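You operate a simulated robot arm through the tools that you are given. There is no shell and no other tool.

You are at the controls of a simulated two-armed robot. One attempt, no reset.

TASK
Switch off and unplug both shore lines, lay the plugs on the small shelf and slide the covers shut.
Fine: each knob goes to OFF before its plug comes out, and each cover shuts after.
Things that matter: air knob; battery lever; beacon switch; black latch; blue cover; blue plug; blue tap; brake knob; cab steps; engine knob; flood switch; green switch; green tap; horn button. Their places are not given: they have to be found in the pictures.

The check looks at the end state, three seconds after you hand in, the way a careful person would. Anything else that was tipped, shoved, dropped, spilled or broken makes it a failure. Lids that push on must go on centred and level and be pressed home; caps that screw on are set level and turned clockwise until they are tight.

THE ROBOT
Two 7-joint arms with two-finger parallel grippers on one trunk that stands fixed in place. Base frame: the origin is at the foot of the trunk, x ahead of it, y to its left, z up. Lengths are in cm, angles in degrees, forces in N, time in s.
The left shoulder is at [5, 16.5, 125.5], the right one opposite. Payload 3.91 kg a hand.
The TCP of each hand is the grasp point between the finger pads, 3 cm short of the fingertips. In the tool frame z runs along the fingers and y along their closing line. Largest opening 11 cm; finger width 2, thickness 1; the body of the gripper, 4.8 by 11.2 cm, starts 5.5 cm behind the TCP.
Orientation is that of the tool frame in the base frame, as [roll, pitch, yaw] about the fixed x, y, z axes, in that order (R = Rz(yaw) Ry(pitch) Rx(roll)). With the fingers straight down and closing along the base's y, the tool's x points along the base's -x, its y along +y and its z along -z.

THE INTERFACE
- The arms move only by the tool send_rows. It takes "left_series", "right_series" or both (then of equal length, played together; a hand with none holds still); each is a list of rows, each a list of 3 entries, a list of its own where there are three numbers: the shift along the tool's x, y, z in cm, then the turn, a rotation vector about the tool's x, y, z in degrees, then the finger opening in cm, from 0 to 11. In form: [[[x, y, z], [rx, ry, rz], gripper], ...]. A call has 1 to 20 rows; each row is the pose to reach, as a shift and turn from the pose commanded when the call began, along the tool's axes at that moment. A row lasts 0.2 s, in which the tool goes at most 5 cm and 8.6 degrees; a call with a longer step from one row to the next is refused whole, and so is a gripper value outside its range. A pose out of reach is approached as far as the arm can. The call stops where the force on the tool passes 90 N (or 10 N more than at its start, if that is more) or the arm is blocked; 0.2 s more then pass. The fingers move at their own pace (about 4.5 cm/s each) and stop on an object; they squeeze with about 41 N. The grip force told is the motor's: it shows also when the fingers shut on nothing. Time passes only in rows, and 0.2 s behind the last, so rows that repeat a pose let the fingers close. It gives the time, the measured TCP pose, the force on the tool (base axes), the opening and the grip force at its end, in the units of the frame above (readings bear some noise), with the torque about the TCP (base axes, N m) and any sound that the robot's microphone picked up.
- Cameras (640 x 400 px; columns grow to the right, rows downward): "scene" is now at [11.4, 3.98, 145.85]; the picture's right is [0.46, -0.89, 0.00], its down [-0.23, -0.12, -0.97] and it looks along [0.86, 0.44, -0.25] (base axes); focal length 282 px, centre (320, 200). "left" rides on the left gripper at [7.2, -1.7, -10.3] in its tool frame; the picture's right is [0.23, 0.97, 0.00], its down [-0.76, 0.18, -0.62] and it looks along [-0.61, 0.14, 0.78] (tool axes); focal length 222 px, centre (320, 200). "right" rides on the right gripper at [7.2, 1.7, -10.3] in its tool frame; the picture's right is [-0.23, 0.97, 0.00], its down [-0.76, -0.18, -0.62] and it looks along [-0.61, -0.14, 0.78] (tool axes); focal length 222 px, centre (320, 200).
- grab_frame(camera): a new picture of that camera. No time passes.
- slide_trunk(by): slides the trunk up (or, below 0, down) by that many cm; the arms and the scene camera ride with it, the base frame stays. It gives what a move gives, with no picture.
- head_to(pan, tilt): turns the head with the scene camera to pan (to the left, within 80 degrees either way) and tilt (down, from -29 to 69), counted from straight ahead of the robot. It gives what a move gives.
- point_at(camera, pixels): there is no depth. For up to 12 entries [column, row, z] of the newest picture of that camera ("zoom" is the newest enlarged one), the place [x, y] in the base frame at which the ray of that pixel passes the height z, good to about 0.3 cm. No time passes.
- inspect(camera, box): a new picture of the part [left, top, right, bottom] of that camera's present view, enlarged. No time passes.
- close_job(): hands the job in; it is judged then, once.

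Open the grippers and draw the arms clear of the work before you hand the job in, unless the task says otherwise.

The tools are called after "Emit:" as a command line: name --argument value ..., lists and objects as JSON in quotes. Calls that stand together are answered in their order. send_rows: Moves the arms, as the interface text tells. Its arguments: {"type":"object","properties":{"left_series":{"type":"array","items":{"type":"array"}},"right_series":{"type":"array","items":{"type":"array"}}},"required":[]} The other tools are called the same way: slide_trunk (by) slides the trunk up or down; head_to (pan, tilt) turns the head that bears the scene camera; grab_frame (camera) takes a picture; point_at (camera, pixels) gives the place at which the rays of pixels pass given heights; inspect (camera, box) takes an enlarged picture of a part of a camera's view; close_job () hands the job in.

At the start:

```text
clock: 0.0
left_position: [33.6, 46.82, 140.29]
left_orientation: [-180.0, 0.0, 179.9]
left_contact_force: [-0.5, 0.8, -0.2]
left_torque: [-0.01, 0.0, -0.01]
left_grip_width: 10.98
left_grip_force: 0.1
right_position: [35.14, 2.97, 137.74]
right_orientation: [179.9, 0.1, 179.9]
right_contact_force: [0.4, 0.4, 0.5]
right_torque: [-0.02, -0.02, -0.01]
right_grip_width: 11.02
right_grip_force: 0.0
trunk travel left (down, up): [-47.5, 2.8]
head pan, tilt: [27.3, 14.7]
```

scene: 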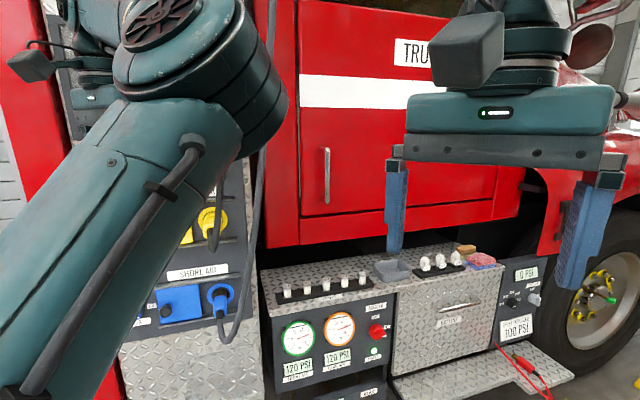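
right: 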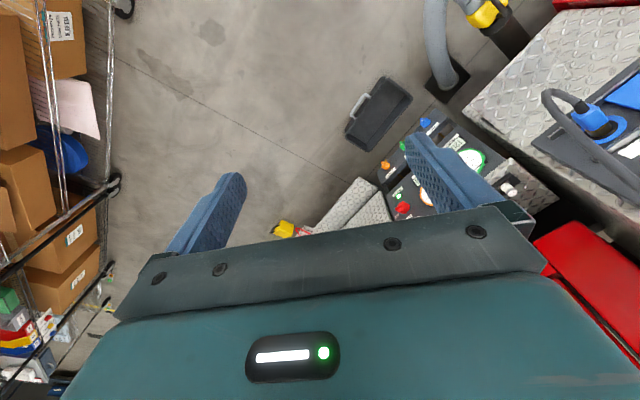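
left: 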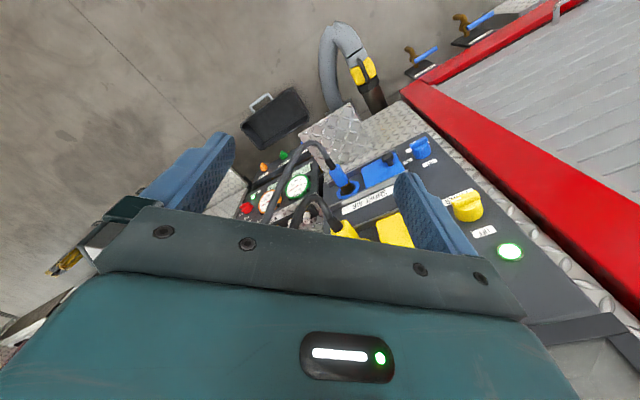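

The scene view shows a fire truck panel with a yellow inlet (about 210,220) and a blue inlet (about 220,295), but the left arm blocks part of it. I turn the head left to see the panel better.

Emit:
head_to --pan 50 --tilt 20

Emit:
grab_frame --camera "left"

```text
clock: 0.9
left_position: [33.64, 46.85, 140.29]
left_orientation: [-180.0, 0.0, -179.9]
left_contact_force: [-0.3, -0.8, 1.1]
left_torque: [-0.01, -0.02, 0.01]
left_grip_width: 11.0
left_grip_force: 0.1
right_position: [35.16, 3.02, 137.79]
right_orientation: [179.9, 0.1, 180.0]
right_contact_force: [0.6, 0.5, 0.1]
right_torque: [-0.05, 0.01, -0.01]
right_grip_width: 11.02
right_grip_force: 0.1
trunk travel left (down, up): [-47.5, 2.8]
head pan, tilt: [50.0, 20.0]
```

```text
taken
```

left: 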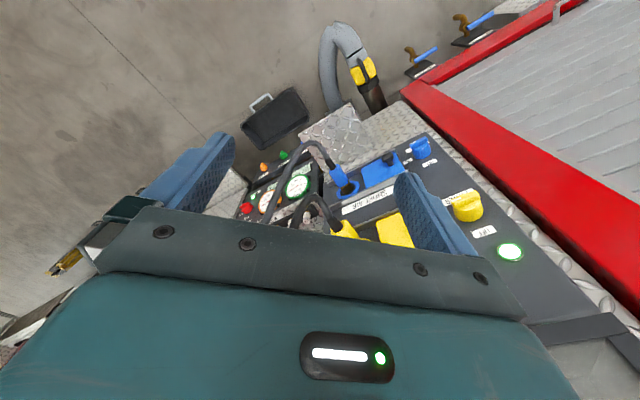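

The left hand camera shows the panel with both plugs, covers (yellow, blue) and two knobs. I look at the enlarged left view and the scene view.

Emit:
grab_frame --camera "scene"

Emit:
inspect --camera "left" --box '[220, 100, 540, 300]'

Emit:
grab_frame --camera "right"

```text
taken
```

scene: 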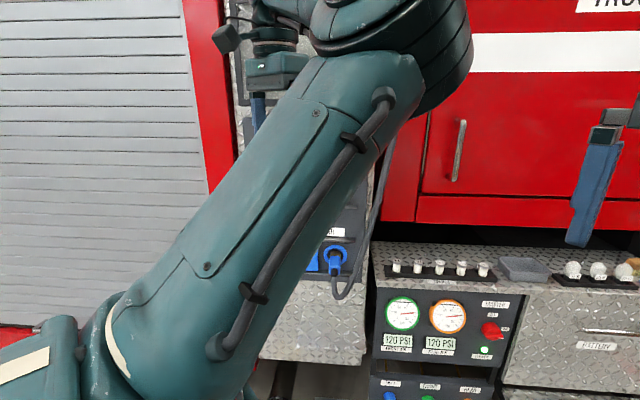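

```text
2.00 times, centred on (380, 200) of left
```

zoom: 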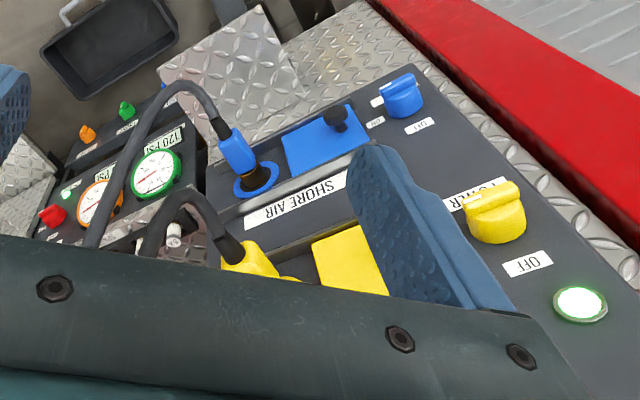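

```text
taken
```

right: 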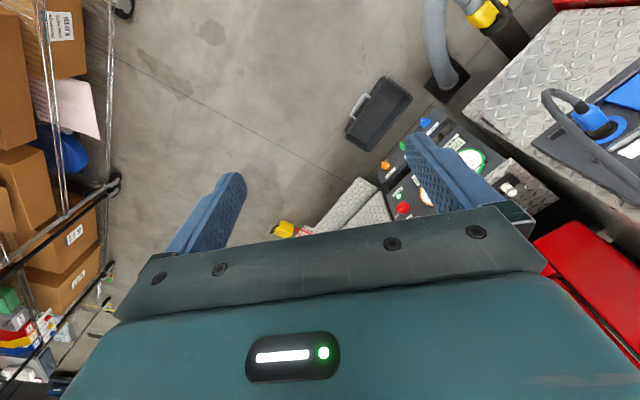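

Combining the two views, the blue inlet is at about (61, 61, 99.5). I swing the left hand back and out to the left so the scene camera can see the panel.

Emit:
send_rows --left_series '[[[3, 3, 0], [0, 0, 0], 11], [[6, 6, 0], [0, 0, 0], 11], [[9, 9, 0], [0, 0, 0], 11], [[12, 12, 0], [0, 0, 0], 11], [[15, 15, 0], [0, 0, 0], 11], [[18, 18, 0], [0, 0, 0], 11], [[20, 20, 0], [0, 0, 0], 11]]'

Emit:
grab_frame --camera "scene"

```text
clock: 2.5
left_position: [13.56, 66.78, 140.26]
left_orientation: [180.0, 0.1, 179.9]
left_contact_force: [-0.9, 0.0, -0.1]
left_torque: [0.03, -0.02, 0.02]
left_grip_width: 11.01
left_grip_force: 0.0
right_position: [35.03, 3.1, 137.78]
right_orientation: [179.9, 0.1, 179.9]
right_contact_force: [0.2, -0.7, 0.1]
right_torque: [0.02, 0.02, -0.01]
right_grip_width: 11.0
right_grip_force: 0.1
trunk travel left (down, up): [-47.5, 2.8]
head pan, tilt: [50.0, 20.0]
```

```text
taken
```

scene: 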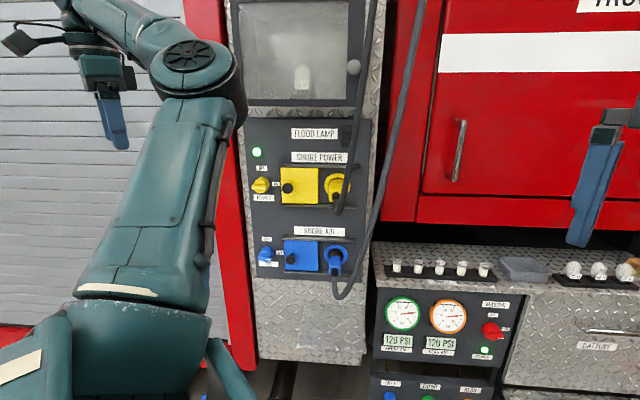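

The panel is now visible around (300,215): SHORE POWER (yellow) above, SHORE AIR (blue) below. I zoom into it and its surroundings.

Emit:
inspect --camera "scene" --box '[230, 110, 390, 210]'

Emit:
inspect --camera "scene" --box '[230, 200, 390, 300]'

Emit:
inspect --camera "scene" --box '[370, 240, 640, 400]'

Emit:
grab_frame --camera "left"

```text
4.00 times, centred on (310, 160) of scene
```

zoom: 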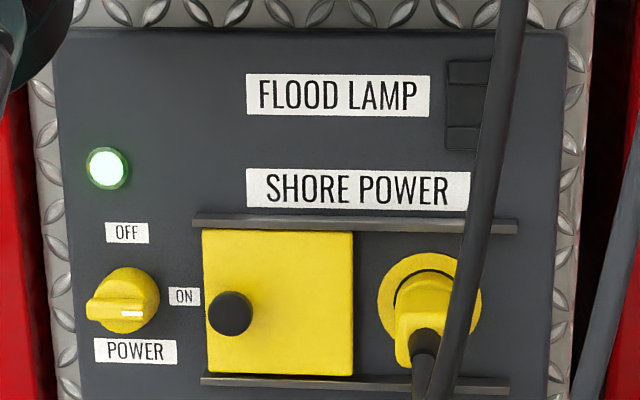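

```text
4.00 times, centred on (310, 250) of scene
```

zoom: 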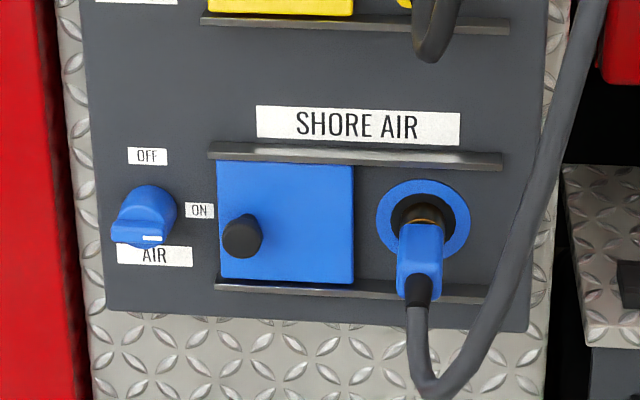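

```text
2.37 times, centred on (505, 320) of scene
```

zoom: 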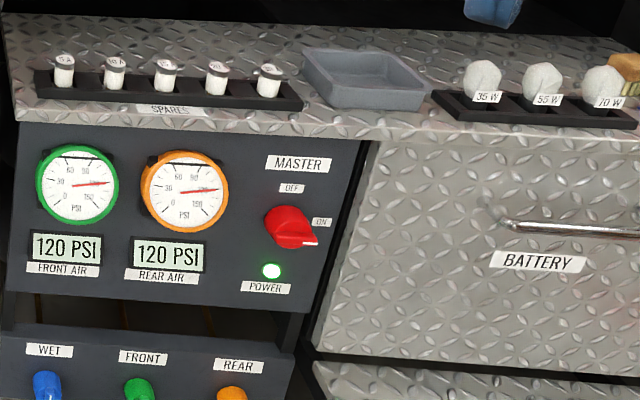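

```text
taken
```

left: 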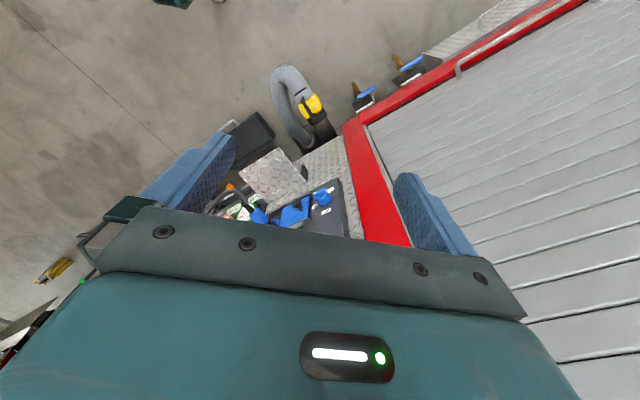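

The covers slide right on rails over the inlets. A diamond-plate square shows in the left camera around (270,172); I tilt the head down to look for the small shelf.

Emit:
head_to --pan 50 --tilt 45

Emit:
grab_frame --camera "scene"

Emit:
inspect --camera "left" --box '[200, 100, 400, 225]'

```text
clock: 3.4
left_position: [13.65, 66.83, 140.24]
left_orientation: [-180.0, 0.1, -180.0]
left_contact_force: [-0.9, -0.2, 0.1]
left_torque: [0.03, 0.05, 0.02]
left_grip_width: 11.0
left_grip_force: 0.1
right_position: [35.2, 3.05, 137.8]
right_orientation: [179.9, 0.1, 179.9]
right_contact_force: [0.2, -0.1, -0.2]
right_torque: [0.03, 0.01, 0.0]
right_grip_width: 11.02
right_grip_force: 0.1
trunk travel left (down, up): [-47.5, 2.8]
head pan, tilt: [50.0, 45.0]
```

```text
taken
```

scene: 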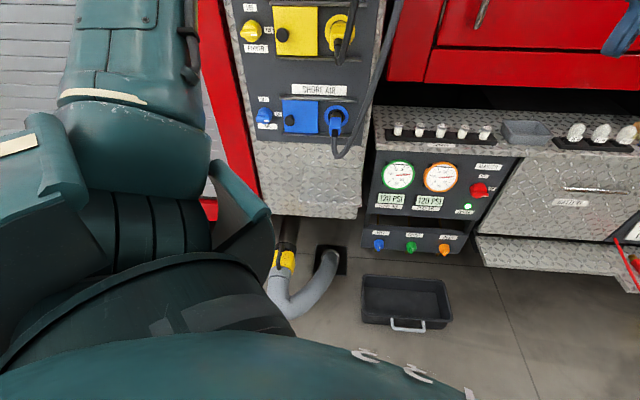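

```text
3.20 times, centred on (300, 162) of left
```

zoom: 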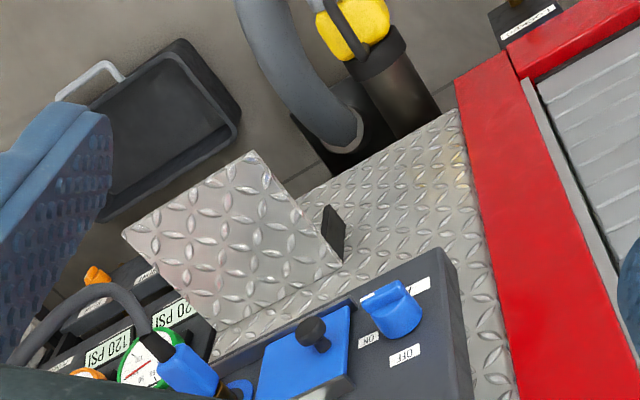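

In the left zoom, the small shelf is the diamond-plate square jutting out below the panel at (235,245) of the zoom. I zoom in on the scene view for its edge.

Emit:
inspect --camera "scene" --box '[230, 90, 390, 225]'

Emit:
point_at --camera "left" --pixels '[[280, 148, 90], [280, 148, 80], [239, 173, 90], [239, 173, 80], [307, 183, 90], [307, 183, 80], [268, 205, 90], [268, 205, 80]]'

```text
2.96 times, centred on (310, 158) of scene
```

zoom: 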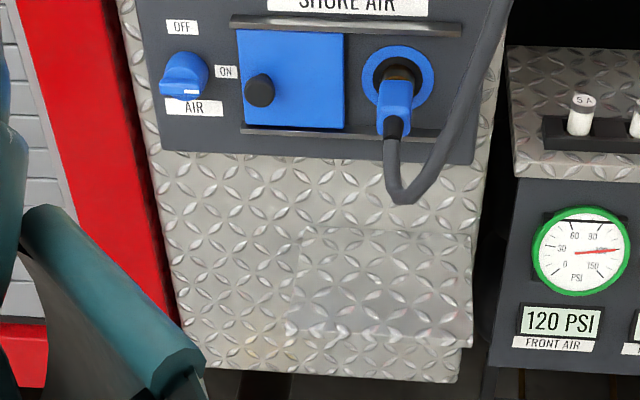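

```text
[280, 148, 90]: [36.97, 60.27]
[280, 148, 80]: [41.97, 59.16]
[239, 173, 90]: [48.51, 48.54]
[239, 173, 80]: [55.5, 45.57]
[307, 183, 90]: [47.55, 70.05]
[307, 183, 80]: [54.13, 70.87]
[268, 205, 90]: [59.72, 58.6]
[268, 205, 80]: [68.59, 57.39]
```

The shelf shows in the scene zoom with its front edge near (285,338)–(472,346) and back edge near (305,228)–(470,235). I get rays for shelf, panel and device points to triangulate them.

Emit:
point_at --camera "zoom" --pixels '[[287, 335, 90], [287, 335, 80], [472, 346, 90], [472, 346, 80], [305, 228, 90], [305, 228, 80], [470, 235, 90], [470, 235, 80], [398, 75, 100], [398, 75, 95], [258, 90, 100], [185, 75, 100]]'

Emit:
point_at --camera "left" --pixels '[[299, 203, 100], [299, 203, 95], [322, 195, 100], [322, 195, 95], [342, 178, 95], [342, 178, 90]]'

```text
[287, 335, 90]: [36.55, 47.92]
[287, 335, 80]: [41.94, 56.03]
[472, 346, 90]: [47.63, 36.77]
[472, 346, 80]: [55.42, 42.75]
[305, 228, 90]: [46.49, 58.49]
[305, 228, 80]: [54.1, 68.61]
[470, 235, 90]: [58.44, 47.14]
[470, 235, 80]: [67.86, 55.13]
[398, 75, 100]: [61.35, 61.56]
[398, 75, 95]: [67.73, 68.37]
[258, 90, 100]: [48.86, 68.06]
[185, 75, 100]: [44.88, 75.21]
```

```text
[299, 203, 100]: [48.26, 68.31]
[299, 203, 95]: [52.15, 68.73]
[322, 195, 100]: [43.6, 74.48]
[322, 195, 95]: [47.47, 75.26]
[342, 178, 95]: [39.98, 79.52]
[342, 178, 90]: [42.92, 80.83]
```

The shelf triangulates to about 20 cm wide × 17 cm deep with its top near z≈77, and the panel is turned 45° (inward normal ≈ (0.707, 0.707)). I lower the trunk 18 cm to work closer to panel height and look from there.

Emit:
slide_trunk --by -18

Emit:
head_to --pan 48 --tilt 18

Emit:
grab_frame --camera "scene"

```text
clock: 5.3
left_position: [13.68, 66.77, 122.22]
left_orientation: [179.9, 0.0, 180.0]
left_contact_force: [-0.4, -0.7, 0.4]
left_torque: [0.01, -0.01, 0.02]
left_grip_width: 11.0
left_grip_force: 0.1
right_position: [35.08, 2.99, 119.78]
right_orientation: [179.9, 0.1, 179.9]
right_contact_force: [-1.1, -0.8, 0.2]
right_torque: [0.03, 0.01, -0.03]
right_grip_width: 11.01
right_grip_force: 0.0
trunk travel left (down, up): [-29.5, 20.8]
head pan, tilt: [50.0, 45.0]
```

```text
clock: 6.3
left_position: [13.65, 66.65, 122.24]
left_orientation: [-179.9, 0.1, 180.0]
left_contact_force: [0.4, -0.5, -0.3]
left_torque: [-0.01, 0.02, 0.0]
left_grip_width: 10.98
left_grip_force: 0.1
right_position: [35.2, 2.97, 119.75]
right_orientation: [179.9, 0.0, 179.9]
right_contact_force: [-0.1, 0.5, -0.7]
right_torque: [-0.04, -0.02, 0.03]
right_grip_width: 11.0
right_grip_force: 0.1
trunk travel left (down, up): [-29.5, 20.8]
head pan, tilt: [48.0, 18.0]
```

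```text
taken
```

scene: 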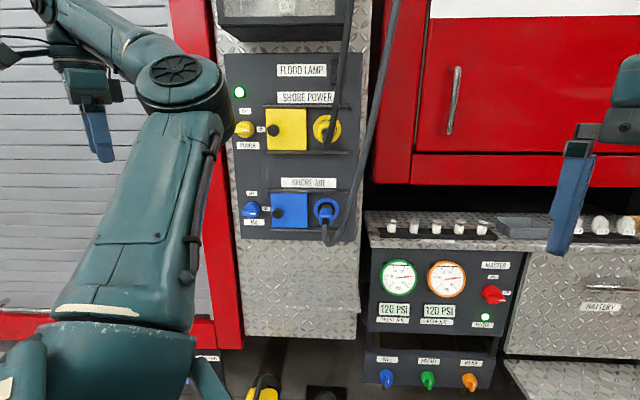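

I zoom in on both inlets and knobs from this lower viewpoint.

Emit:
inspect --camera "scene" --box '[215, 80, 375, 180]'

Emit:
inspect --camera "scene" --box '[225, 170, 385, 270]'

Emit:
inspect --camera "scene" --box '[225, 250, 385, 350]'

Emit:
inspect --camera "scene" --box '[215, 0, 415, 125]'

```text
4.00 times, centred on (295, 130) of scene
```

zoom: 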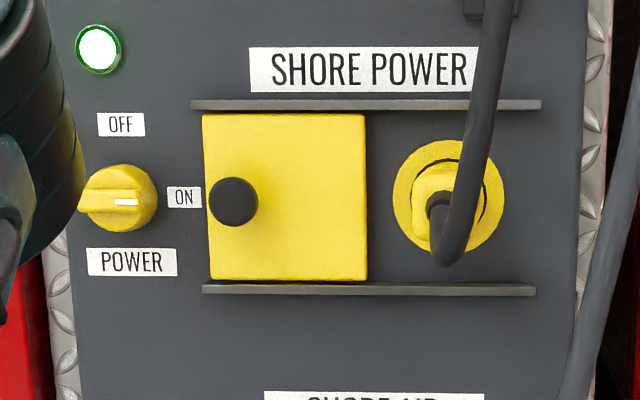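

```text
4.00 times, centred on (305, 220) of scene
```

zoom: 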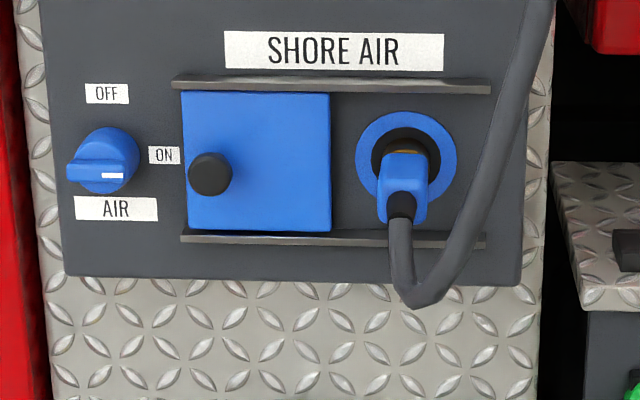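

```text
4.00 times, centred on (305, 300) of scene
```

zoom: 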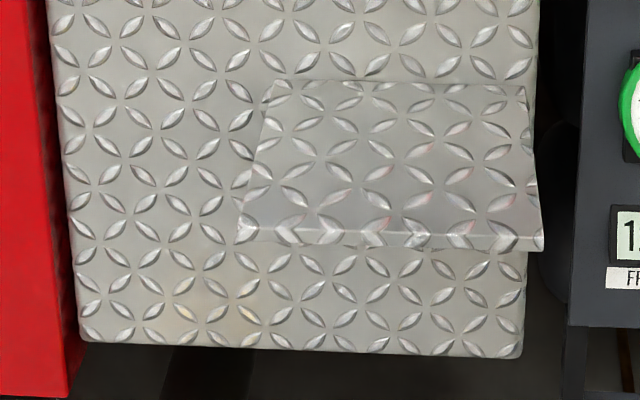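

```text
3.20 times, centred on (315, 62) of scene
```

zoom: 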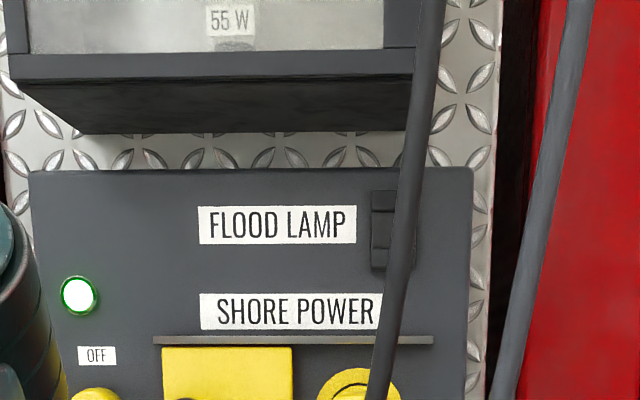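

The cords come from above; both pointers are at ON (right) with OFF at the top. I query rays for panel, knob, cover and socket points.

Emit:
point_at --camera "scene" --pixels '[[245.5, 129.25, 118], [273.25, 130.5, 118], [327, 130, 118], [327, 130, 115], [251, 210.5, 100], [277.5, 213.5, 100], [326.75, 213, 100], [326.75, 213, 97], [241.25, 238.75, 95], [241.25, 238.75, 92], [356.25, 240.75, 95], [356.25, 240.75, 92]]'

Emit:
point_at --camera "scene" --pixels '[[245.5, 129.25, 115], [273.25, 130.5, 115], [251, 210.5, 97], [277.5, 213.5, 97], [270.75, 210, 100], [270.75, 210, 97], [307.5, 210, 100], [307.5, 210, 97]]'

```text
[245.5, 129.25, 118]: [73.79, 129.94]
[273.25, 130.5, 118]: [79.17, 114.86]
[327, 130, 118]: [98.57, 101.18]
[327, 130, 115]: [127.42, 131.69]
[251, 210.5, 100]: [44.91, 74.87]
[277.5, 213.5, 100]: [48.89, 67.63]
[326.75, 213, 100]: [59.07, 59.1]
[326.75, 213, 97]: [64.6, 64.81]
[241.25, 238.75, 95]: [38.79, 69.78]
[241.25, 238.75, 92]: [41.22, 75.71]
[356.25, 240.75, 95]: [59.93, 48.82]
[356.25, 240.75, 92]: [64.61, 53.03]
```

```text
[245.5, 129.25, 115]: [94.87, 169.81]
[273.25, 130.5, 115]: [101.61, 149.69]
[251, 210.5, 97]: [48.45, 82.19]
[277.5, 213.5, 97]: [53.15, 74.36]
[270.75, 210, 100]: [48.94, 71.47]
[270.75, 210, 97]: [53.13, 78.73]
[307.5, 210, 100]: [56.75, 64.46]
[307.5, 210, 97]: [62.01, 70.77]
```

Rows: yellow knob about (n 84, r −21, z 122), blue knob about z 100 (n = into the panel, r = to its right). I turn the left hand to point at the panel with fingers closing vertically, standing off in front of the yellow knob.

Emit:
send_rows --left_series '[[[-1.06, -0.72, 0], [-6.53, -2.71, 2.71], 11], [[-2.12, -1.43, 0], [-13.07, -5.41, 5.41], 11], [[-3.18, -2.15, 0], [-19.6, -8.12, 8.12], 11], [[-4.25, -2.86, 0], [-26.13, -10.82, 10.82], 11], [[-5.31, -3.58, 0], [-32.67, -13.53, 13.53], 11], [[-6.37, -4.29, 0], [-39.2, -16.24, 16.24], 11], [[-7.43, -5.01, 0], [-45.73, -18.94, 18.94], 11], [[-8.49, -5.72, 0], [-52.26, -21.65, 21.65], 11], [[-9.55, -6.44, 0], [-58.8, -24.35, 24.35], 11], [[-10.62, -7.15, 0], [-65.33, -27.06, 27.06], 11], [[-11.68, -7.87, 0], [-71.86, -29.77, 29.77], 11], [[-12.74, -8.58, 0], [-78.4, -32.47, 32.47], 11], [[-13.8, -9.3, 0], [-84.93, -35.18, 35.18], 11], [[-13.8, -9.3, 0], [-84.93, -35.18, 35.18], 11]]'

Emit:
grab_frame --camera "left"

Emit:
grab_frame --camera "scene"

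```text
clock: 9.3
left_position: [27.46, 57.26, 122.27]
left_orientation: [89.9, -0.1, 134.9]
left_contact_force: [0.2, 0.0, -0.4]
left_torque: [0.03, 0.01, -0.01]
left_grip_width: 10.99
left_grip_force: 0.1
right_position: [34.99, 3.01, 119.74]
right_orientation: [180.0, 0.0, 179.9]
right_contact_force: [-0.4, 0.0, -0.3]
right_torque: [-0.01, 0.0, 0.01]
right_grip_width: 11.01
right_grip_force: 0.0
trunk travel left (down, up): [-29.5, 20.8]
head pan, tilt: [48.0, 18.0]
```

```text
taken
```

left: 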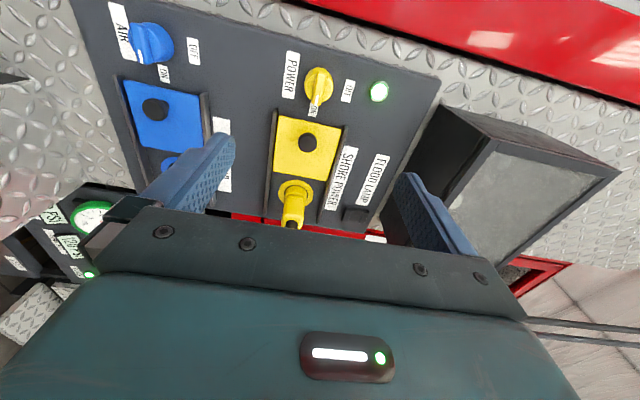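

```text
taken
```

scene: 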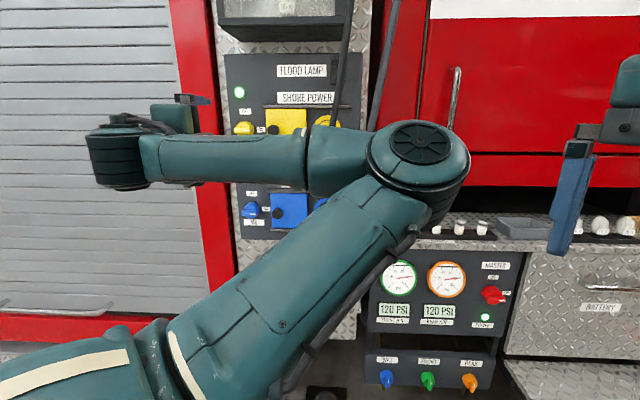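

The left camera (rotated: image right = up, image down = right) shows the yellow knob at (318,85), cover knob (306,143), plug (292,205). I zoom for details.

Emit:
inspect --camera "left" --box '[220, 50, 420, 235]'

Emit:
point_at --camera "left" --pixels '[[318, 82, 122], [318, 82, 118], [306, 143, 122], [306, 143, 118], [294, 193, 122], [294, 193, 118], [438, 74, 130], [438, 74, 134], [373, 235, 130], [373, 235, 134]]'

```text
2.16 times, centred on (320, 142) of left
```

zoom: 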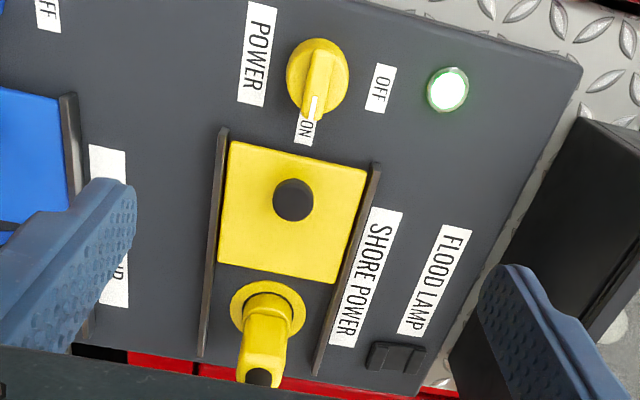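

```text
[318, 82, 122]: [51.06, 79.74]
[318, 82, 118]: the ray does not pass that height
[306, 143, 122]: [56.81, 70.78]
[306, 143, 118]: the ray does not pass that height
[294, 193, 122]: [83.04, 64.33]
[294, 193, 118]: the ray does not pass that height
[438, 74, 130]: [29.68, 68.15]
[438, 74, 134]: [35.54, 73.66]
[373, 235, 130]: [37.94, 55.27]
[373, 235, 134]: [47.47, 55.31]
```

Triangulation puts the panel face at n≈86.3 and the yellow knob at r≈−21.4, z≈121.9. I move forward 12 cm with a 6 cm opening to view the knob closely.

Emit:
send_rows --left_series '[[[0.1, -0.1, 3], [0, 0, 0], 8], [[0.2, -0.2, 6], [0, 0, 0], 6], [[0.3, -0.3, 9], [0, 0, 0], 6], [[0.3, -0.35, 12], [0, 0, 0], 6], [[0.3, -0.35, 12], [0, 0, 0], 6]]'

Emit:
grab_frame --camera "left"

Emit:
inspect --camera "left" --box '[220, 60, 420, 220]'

```text
clock: 10.5
left_position: [35.77, 66.16, 121.9]
left_orientation: [90.1, 0.1, 135.0]
left_contact_force: [0.5, -0.6, 0.5]
left_torque: [0.01, -0.01, 0.02]
left_grip_width: 5.97
left_grip_force: 0.0
right_position: [35.08, 2.91, 119.74]
right_orientation: [179.8, 0.1, 179.9]
right_contact_force: [-0.7, -0.1, -0.6]
right_torque: [0.01, 0.01, 0.0]
right_grip_width: 11.01
right_grip_force: 0.1
trunk travel left (down, up): [-29.5, 20.8]
head pan, tilt: [48.0, 18.0]
```

```text
taken
```

left: 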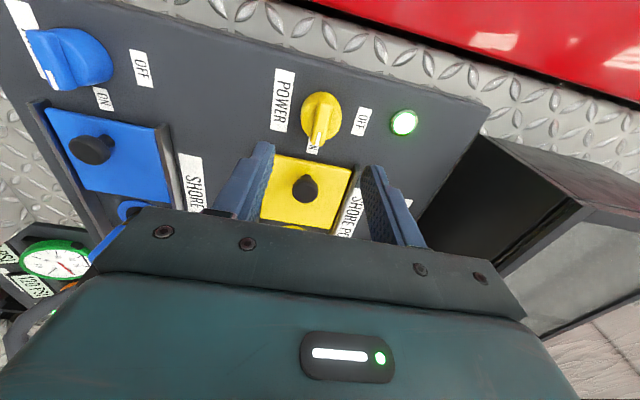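

```text
2.50 times, centred on (320, 140) of left
```

zoom: 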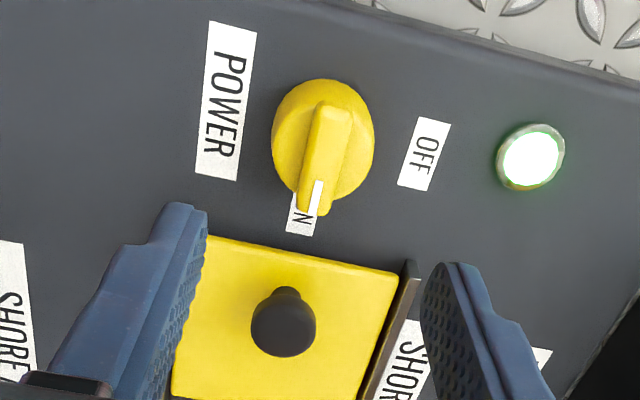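

The knob bar lies horizontal (ON) with its face near n≈83.3, centred at r≈−21.4, z≈121.9. I advance 9 cm so the fingertips straddle the bar, then check.

Emit:
send_rows --left_series '[[[0, 0, 3], [0, 0, 0], 5], [[0, 0, 6], [0, 0, 0], 4.5], [[0, 0, 8], [0, 0, 0], 4.5], [[0, 0, 9.0], [0, 0, 0], 4.5], [[0, 0, 9.0], [0, 0, 0], 4.5]]'

Emit:
grab_frame --camera "left"

Emit:
inspect --camera "left" --box '[240, 110, 400, 210]'

```text
clock: 11.7
left_position: [42.15, 72.6, 121.74]
left_orientation: [89.9, -0.1, 135.1]
left_contact_force: [0.4, -0.9, -0.3]
left_torque: [0.01, 0.04, 0.0]
left_grip_width: 4.49
left_grip_force: 0.1
right_position: [35.13, 3.0, 119.75]
right_orientation: [179.8, 0.1, 180.0]
right_contact_force: [0.4, 0.3, 0.4]
right_torque: [0.0, 0.01, 0.0]
right_grip_width: 10.99
right_grip_force: 0.2
trunk travel left (down, up): [-29.5, 20.8]
head pan, tilt: [48.0, 18.0]
```

```text
taken
```

left: 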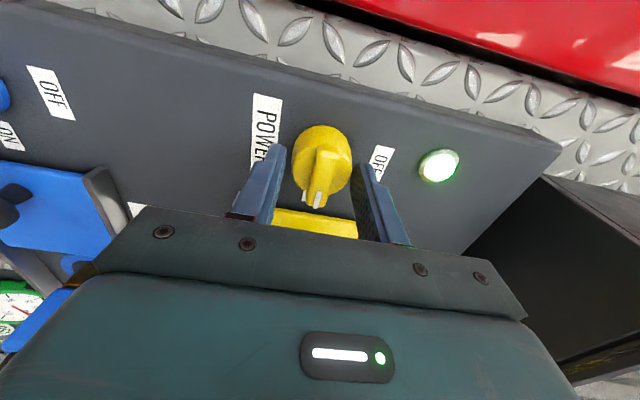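

```text
4.00 times, centred on (320, 160) of left
```

zoom: 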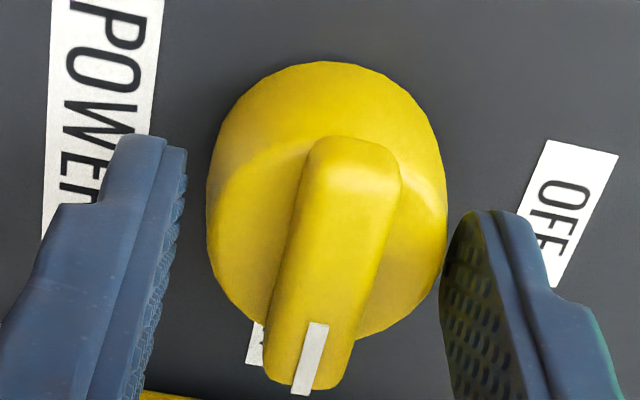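

The bar face is at n≈83.4 and the fingertips are at 84.15, straddling it. I nudge 0.3 deeper and 0.2 up, then close on the bar.

Emit:
send_rows --left_series '[[[0, 0.2, 0.15], [0, 0, 0], 4.5], [[0, 0.2, 0.3], [0, 0, 0], 4.5], [[0, 0.2, 0.3], [0, 0, 0], 2.5], [[0, 0.2, 0.3], [0, 0, 0], 1], [[0, 0.2, 0.3], [0, 0, 0], 0], [[0, 0.2, 0.3], [0, 0, 0], 0]]'

Emit:
inspect --camera "left" --box '[240, 110, 400, 210]'

```text
clock: 13.1
left_position: [42.31, 72.75, 122.03]
left_orientation: [90.0, -0.1, 134.9]
left_contact_force: [-3.5, -6.9, -9.2]
left_torque: [-0.19, 0.22, -0.04]
left_grip_width: 3.95
left_grip_force: 45.3
right_position: [35.21, 2.97, 119.7]
right_orientation: [179.9, 0.1, 180.0]
right_contact_force: [-0.4, -0.9, 0.6]
right_torque: [-0.02, 0.02, -0.02]
right_grip_width: 10.99
right_grip_force: 0.0
trunk travel left (down, up): [-29.5, 20.8]
head pan, tilt: [48.0, 18.0]
```

```text
4.00 times, centred on (320, 160) of left
```

zoom: 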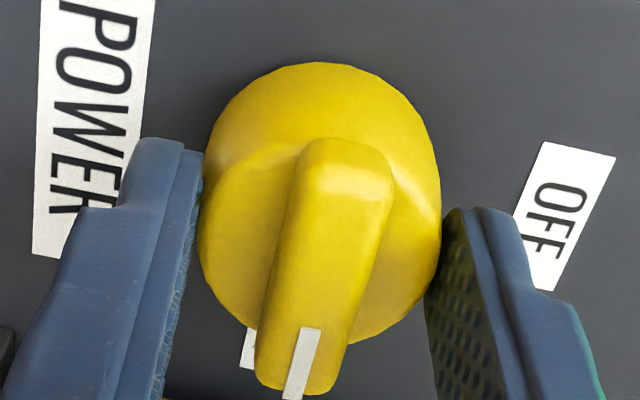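

The fingers closed at 3.95 cm on the round body, not on the bar. I open, back off 0.75 cm and 0.1 down, and close again on the bar only.

Emit:
send_rows --left_series '[[[0, 0, 0], [0, 0, 0], 4.6], [[0, -0.1, -0.4], [0, 0, 0], 4.6], [[0, -0.1, -0.75], [0, 0, 0], 4.6], [[0, -0.1, -0.75], [0, 0, 0], 2.5], [[0, -0.1, -0.75], [0, 0, 0], 1], [[0, -0.1, -0.75], [0, 0, 0], 0], [[0, -0.1, -0.75], [0, 0, 0], 0], [[0, -0.1, -0.75], [0, 0, 0], 0]]'

Emit:
inspect --camera "left" --box '[240, 110, 400, 210]'

```text
clock: 14.9
left_position: [41.74, 72.22, 122.07]
left_orientation: [90.0, 0.0, 135.0]
left_contact_force: [-1.0, -1.3, -2.9]
left_torque: [-0.03, 0.08, 0.01]
left_grip_width: 3.88
left_grip_force: 44.3
right_position: [35.16, 3.03, 119.74]
right_orientation: [179.9, 0.1, 179.9]
right_contact_force: [0.1, -0.3, 0.0]
right_torque: [0.0, -0.05, -0.02]
right_grip_width: 10.98
right_grip_force: 0.1
trunk travel left (down, up): [-29.5, 20.8]
head pan, tilt: [48.0, 18.0]
```

```text
4.00 times, centred on (320, 160) of left
```

zoom: 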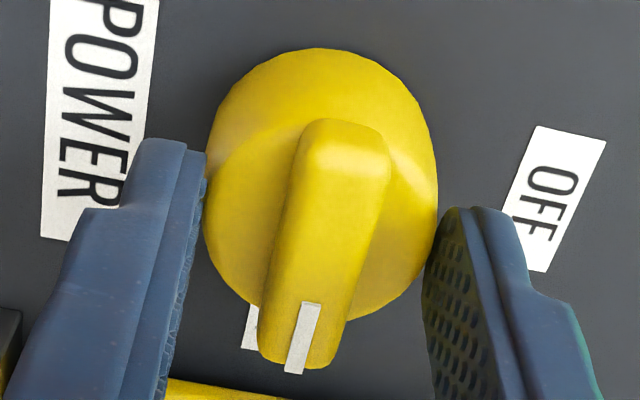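

Still on the round body at 3.88 cm. I open, back off another 0.8 cm and close again.

Emit:
send_rows --left_series '[[[0, 0, 0], [0, 0, 0], 4.6], [[0, 0, -0.4], [0, 0, 0], 4.6], [[0, 0, -0.8], [0, 0, 0], 4.6], [[0, 0, -0.8], [0, 0, 0], 2.5], [[0, 0, -0.8], [0, 0, 0], 1], [[0, 0, -0.8], [0, 0, 0], 0], [[0, 0, -0.8], [0, 0, 0], 0], [[0, 0, -0.8], [0, 0, 0], 0]]'

Emit:
inspect --camera "left" --box '[240, 110, 400, 210]'

```text
clock: 16.7
left_position: [41.25, 71.65, 122.15]
left_orientation: [89.9, -0.1, 135.0]
left_contact_force: [-1.1, -2.3, -1.4]
left_torque: [-0.04, 0.03, -0.18]
left_grip_width: 1.39
left_grip_force: 44.9
right_position: [35.15, 2.96, 119.64]
right_orientation: [179.8, 0.1, 179.9]
right_contact_force: [0.1, -0.8, -0.4]
right_torque: [0.02, 0.04, 0.0]
right_grip_width: 11.01
right_grip_force: 0.1
trunk travel left (down, up): [-29.5, 20.8]
head pan, tilt: [48.0, 18.0]
```

```text
4.00 times, centred on (320, 160) of left
```

zoom: 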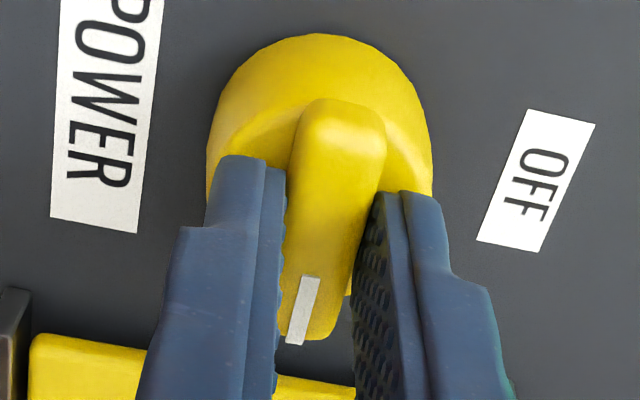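

Now the fingers hold the bar (opening 1.39 cm). I turn the hand −90° about the tool axis (counter-clockwise toward OFF).

Emit:
send_rows --left_series '[[[0, 0, 0], [0, 0, -8], 0], [[0, 0, 0], [0, 0, -16], 0], [[0, 0, 0], [0, 0, -24], 0], [[0, 0, 0], [0, 0, -32], 0], [[0, 0, 0], [0, 0, -40], 0], [[0, 0, 0], [0, 0, -48], 0], [[0, 0, 0], [0, 0, -56], 0], [[0, 0, 0], [0, 0, -64], 0], [[0, 0, 0], [0, 0, -72], 0], [[0, 0, 0], [0, 0, -80], 0], [[0, 0, 0], [0, 0, -86], 0], [[0, 0, 0], [0, 0, -90], 0], [[0, 0, 0], [0, 0, -90], 0]]'

Emit:
grab_frame --camera "left"

Emit:
inspect --camera "left" --box '[240, 110, 400, 210]'

Emit:
inspect --camera "scene" --box '[215, 80, 375, 180]'

```text
clock: 19.5
left_position: [41.3, 71.55, 121.89]
left_orientation: [-136.0, 90.0, -91.0]
left_contact_force: [2.7, 2.4, -4.3]
left_torque: [0.86, -0.75, -0.01]
left_grip_width: 1.39
left_grip_force: 44.5
right_position: [35.23, 3.05, 119.63]
right_orientation: [179.9, 0.1, 179.9]
right_contact_force: [-0.3, -0.4, 1.6]
right_torque: [0.0, -0.01, 0.03]
right_grip_width: 11.0
right_grip_force: 0.0
trunk travel left (down, up): [-29.5, 20.8]
head pan, tilt: [48.0, 18.0]
```

```text
taken
```

left: 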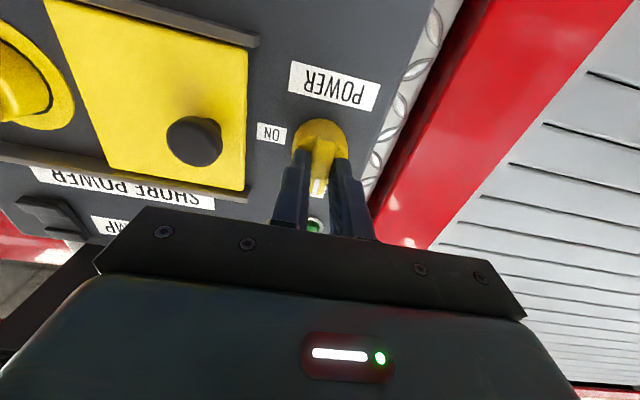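

```text
4.00 times, centred on (320, 160) of left
```

zoom: 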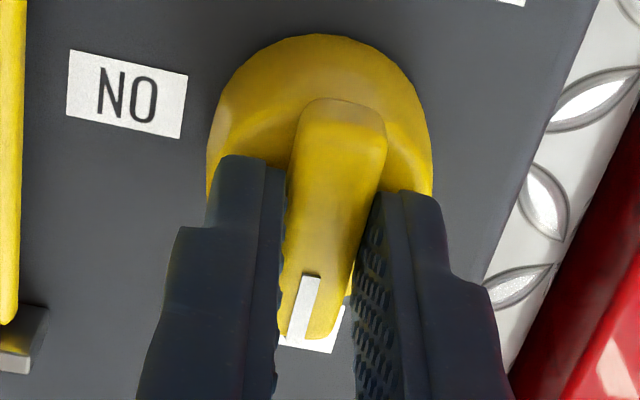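

```text
4.00 times, centred on (295, 130) of scene
```

zoom: 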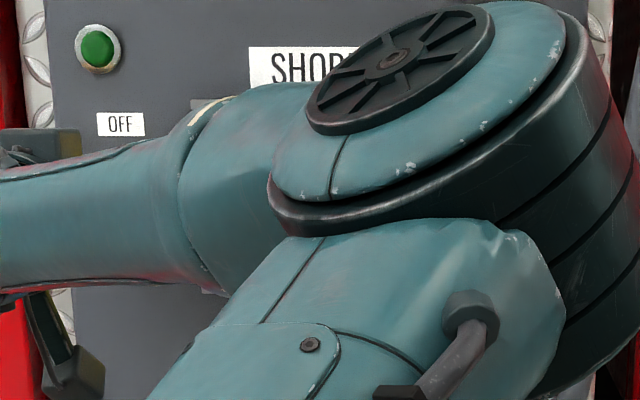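

The pointer now points at the OFF label and the green lamp is out. I open the fingers and back away.

Emit:
send_rows --left_series '[[[0, 0, 0], [0, 0, 0], 2.5], [[0, 0, 0], [0, 0, 0], 4], [[0, 0, -2], [0, 0, 0], 4], [[0, 0, -5], [0, 0, 0], 4], [[0, 0, -9], [0, 0, 0], 4], [[0, 0, -13], [0, 0, 0], 5], [[0, 0, -17], [0, 0, 0], 6], [[0, 0, -17], [0, 0, 0], 6]]'

Emit:
grab_frame --camera "left"

Emit:
grab_frame --camera "scene"

```text
clock: 21.3
left_position: [29.13, 59.66, 122.12]
left_orientation: [38.3, 90.0, 83.2]
left_contact_force: [-0.4, 0.4, -0.1]
left_torque: [0.03, -0.05, 0.01]
left_grip_width: 5.99
left_grip_force: 0.0
right_position: [35.19, 3.08, 119.76]
right_orientation: [179.9, 0.1, 179.9]
right_contact_force: [0.4, 0.7, -0.4]
right_torque: [0.0, 0.02, 0.01]
right_grip_width: 11.0
right_grip_force: 0.1
trunk travel left (down, up): [-29.5, 20.8]
head pan, tilt: [48.0, 18.0]
```

```text
taken
```

left: 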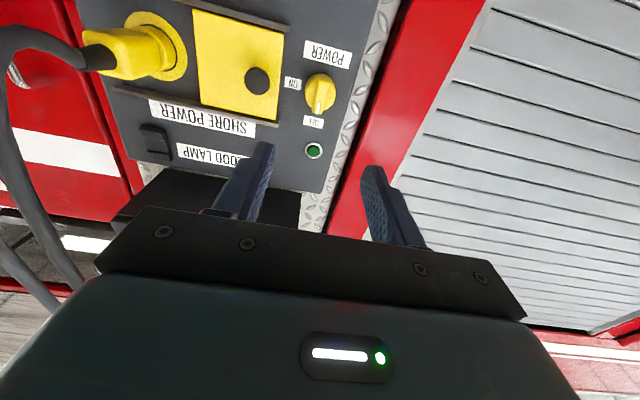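

```text
taken
```

scene: 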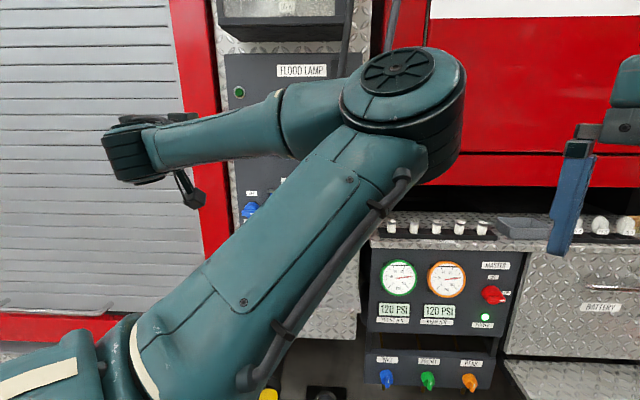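

Yellow knob is OFF. Next I go down to the blue air knob (z≈100.2), turning the hand back to vertical closing.

Emit:
send_rows --left_series '[[[1.83, 0, 0], [0, 0, 7.5], 6], [[3.67, 0, 0], [0, 0, 15], 6], [[5.5, 0, 0], [0, 0, 22.5], 6], [[7.33, 0, 0], [0, 0, 30], 6], [[9.17, 0, 0], [0, 0, 37.5], 6], [[11, 0, 0], [0, 0, 45], 6], [[12.83, 0, 0], [0, 0, 52.5], 6], [[14.67, 0, 0], [0, 0, 60], 6], [[16.5, 0, 0], [0, 0, 67.5], 6], [[18.33, 0, 0], [0, 0, 75], 6], [[20.17, 0, 0], [0, 0, 82.5], 6], [[21.9, 0, 0], [0, 0, 90], 6], [[21.9, 0, 0], [0, 0, 90], 6]]'

Emit:
grab_frame --camera "left"

Emit:
grab_frame --camera "scene"

```text
clock: 24.1
left_position: [29.39, 59.59, 100.06]
left_orientation: [90.0, -0.1, 134.9]
left_contact_force: [0.4, -0.2, 0.3]
left_torque: [0.0, -0.02, 0.06]
left_grip_width: 6.0
left_grip_force: 0.1
right_position: [35.18, 3.08, 119.71]
right_orientation: [179.9, 0.0, 180.0]
right_contact_force: [0.4, -0.8, 0.1]
right_torque: [0.0, 0.01, 0.01]
right_grip_width: 11.0
right_grip_force: 0.0
trunk travel left (down, up): [-29.5, 20.8]
head pan, tilt: [48.0, 18.0]
```

```text
taken
```

left: 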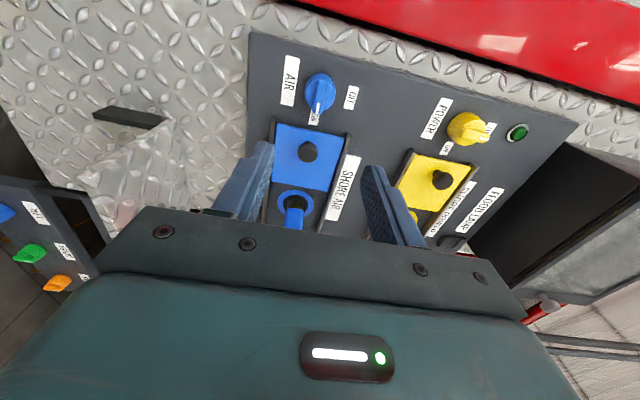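

```text
taken
```

scene: 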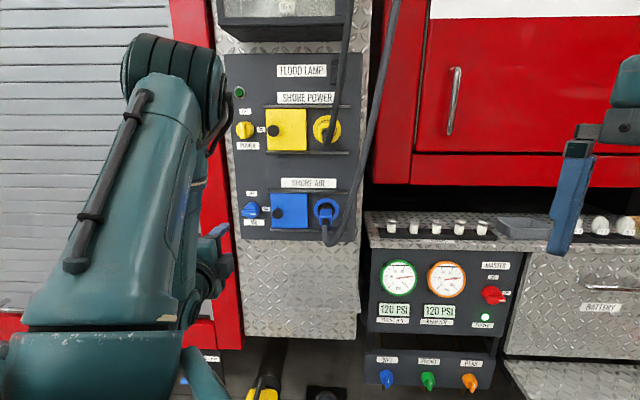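

The blue knob is at (320,92) in the left view, pointer at ON, matching r≈−21.5, z≈100.3. I advance to the same depth that gripped the yellow bar (n≈79.8) and check before closing.

Emit:
send_rows --left_series '[[[0.05, 0.1, 4], [0, 0, 0], 5], [[0.1, 0.2, 8], [0, 0, 0], 4.6], [[0.15, 0.2, 12], [0, 0, 0], 4.6], [[0.15, 0.2, 15], [0, 0, 0], 4.6], [[0.15, 0.2, 16.9], [0, 0, 0], 4.6], [[0.15, 0.2, 16.9], [0, 0, 0], 4.6]]'

Emit:
inspect --camera "left" --box '[240, 110, 400, 210]'

```text
clock: 25.5
left_position: [41.05, 71.65, 100.21]
left_orientation: [90.0, 0.0, 134.9]
left_contact_force: [-0.6, -0.7, -0.4]
left_torque: [-0.01, -0.02, 0.0]
left_grip_width: 4.6
left_grip_force: 0.0
right_position: [35.14, 3.0, 119.78]
right_orientation: [-180.0, 0.1, 179.9]
right_contact_force: [-0.2, 0.3, 0.2]
right_torque: [0.0, 0.01, 0.0]
right_grip_width: 10.96
right_grip_force: 0.0
trunk travel left (down, up): [-29.5, 20.8]
head pan, tilt: [48.0, 18.0]
```

```text
4.00 times, centred on (320, 160) of left
```

zoom: 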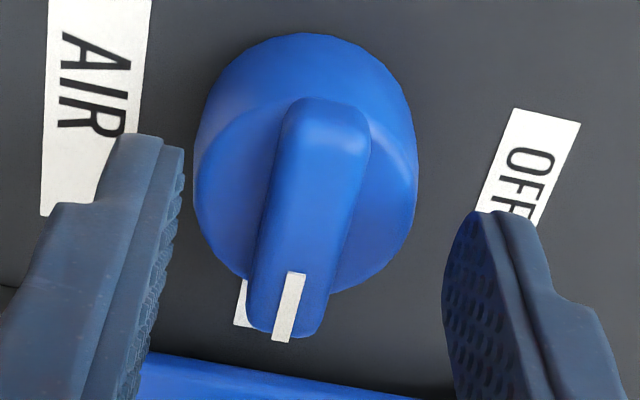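

Same depth as before, but the knob sits about 0.25 cm lower than the hand. I shift down 0.25 and close on the bar.

Emit:
send_rows --left_series '[[[0, -0.25, 0], [0, 0, 0], 4.6], [[0, -0.25, 0], [0, 0, 0], 2.5], [[0, -0.25, 0], [0, 0, 0], 1], [[0, -0.25, 0], [0, 0, 0], 0], [[0, -0.25, 0], [0, 0, 0], 0], [[0, -0.25, 0], [0, 0, 0], 0]]'

Emit:
inspect --camera "left" --box '[240, 110, 400, 210]'

```text
clock: 26.9
left_position: [41.18, 71.54, 99.94]
left_orientation: [90.0, -0.1, 134.9]
left_contact_force: [0.1, -0.5, -0.9]
left_torque: [0.02, 0.0, -0.05]
left_grip_width: 1.39
left_grip_force: 45.0
right_position: [35.16, 2.99, 119.74]
right_orientation: [-180.0, 0.1, 179.9]
right_contact_force: [0.3, 0.0, -0.4]
right_torque: [0.01, -0.02, 0.01]
right_grip_width: 10.97
right_grip_force: 0.1
trunk travel left (down, up): [-29.5, 20.8]
head pan, tilt: [48.0, 18.0]
```

```text
4.00 times, centred on (320, 160) of left
```

zoom: 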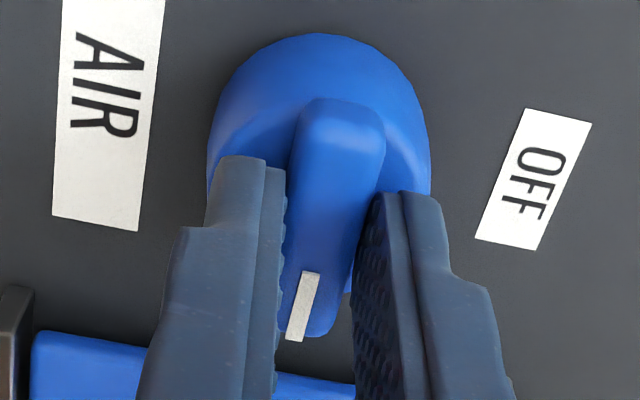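

The bar is held at 1.39 cm with almost no side force. I turn −90° to OFF.

Emit:
send_rows --left_series '[[[0, 0, 0], [0, 0, -8], 0], [[0, 0, 0], [0, 0, -16], 0], [[0, 0, 0], [0, 0, -24], 0], [[0, 0, 0], [0, 0, -32], 0], [[0, 0, 0], [0, 0, -40], 0], [[0, 0, 0], [0, 0, -48], 0], [[0, 0, 0], [0, 0, -56], 0], [[0, 0, 0], [0, 0, -64], 0], [[0, 0, 0], [0, 0, -72], 0], [[0, 0, 0], [0, 0, -80], 0], [[0, 0, 0], [0, 0, -86], 0], [[0, 0, 0], [0, 0, -90], 0], [[0, 0, 0], [0, 0, -90], 0]]'

Emit:
inspect --camera "left" --box '[240, 110, 400, 210]'

```text
clock: 29.7
left_position: [41.03, 71.67, 99.88]
left_orientation: [-162.3, 89.8, -117.5]
left_contact_force: [1.6, -16.3, -14.6]
left_torque: [0.39, -0.31, -0.31]
left_grip_width: 1.4
left_grip_force: 45.0
right_position: [35.24, 2.93, 119.7]
right_orientation: [179.9, 0.1, 180.0]
right_contact_force: [-0.7, 0.5, -0.7]
right_torque: [0.02, -0.01, 0.01]
right_grip_width: 11.0
right_grip_force: 0.0
trunk travel left (down, up): [-29.5, 20.8]
head pan, tilt: [48.0, 18.0]
```

```text
4.00 times, centred on (320, 160) of left
```

zoom: 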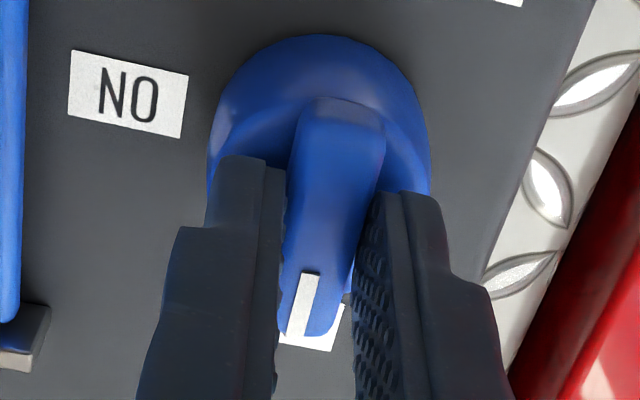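

The blue pointer is on OFF too. I open, back off, and then look at the plugs' shape and cords.

Emit:
send_rows --left_series '[[[0, 0, 0], [0, 0, 0], 2.5], [[0, 0, 0], [0, 0, 0], 4], [[0, 0, -2], [0, 0, 0], 4], [[0, 0, -5], [0, 0, 0], 4], [[0, 0, -9], [0, 0, 0], 4], [[0, 0, -13], [0, 0, 0], 5], [[0, 0, -17], [0, 0, 0], 6], [[0, 0, -17], [0, 0, 0], 6]]'

Emit:
grab_frame --camera "left"

Emit:
grab_frame --camera "scene"

```text
clock: 31.5
left_position: [28.81, 59.42, 100.11]
left_orientation: [161.5, 90.0, -153.7]
left_contact_force: [-0.9, -0.3, -0.2]
left_torque: [-0.02, 0.03, 0.0]
left_grip_width: 6.01
left_grip_force: 0.1
right_position: [35.06, 3.0, 119.74]
right_orientation: [180.0, 0.0, 179.8]
right_contact_force: [-0.3, 0.0, -0.6]
right_torque: [-0.02, -0.02, 0.02]
right_grip_width: 11.01
right_grip_force: 0.1
trunk travel left (down, up): [-29.5, 20.8]
head pan, tilt: [48.0, 18.0]
```

```text
taken
```

left: 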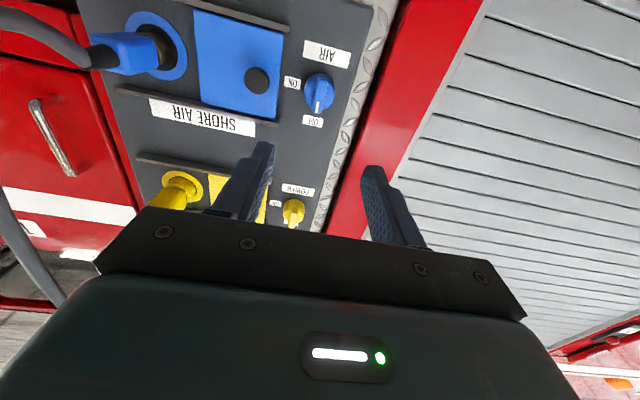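

```text
taken
```

scene: 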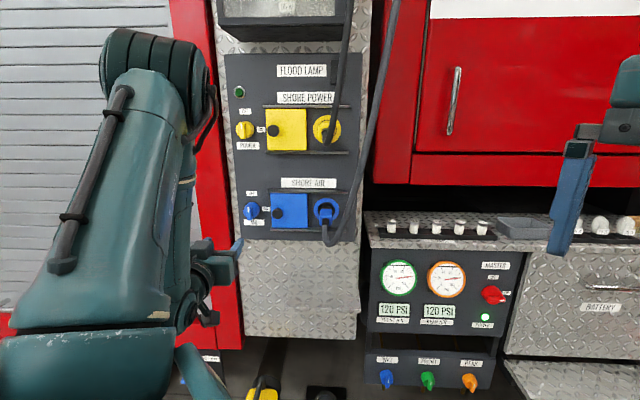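

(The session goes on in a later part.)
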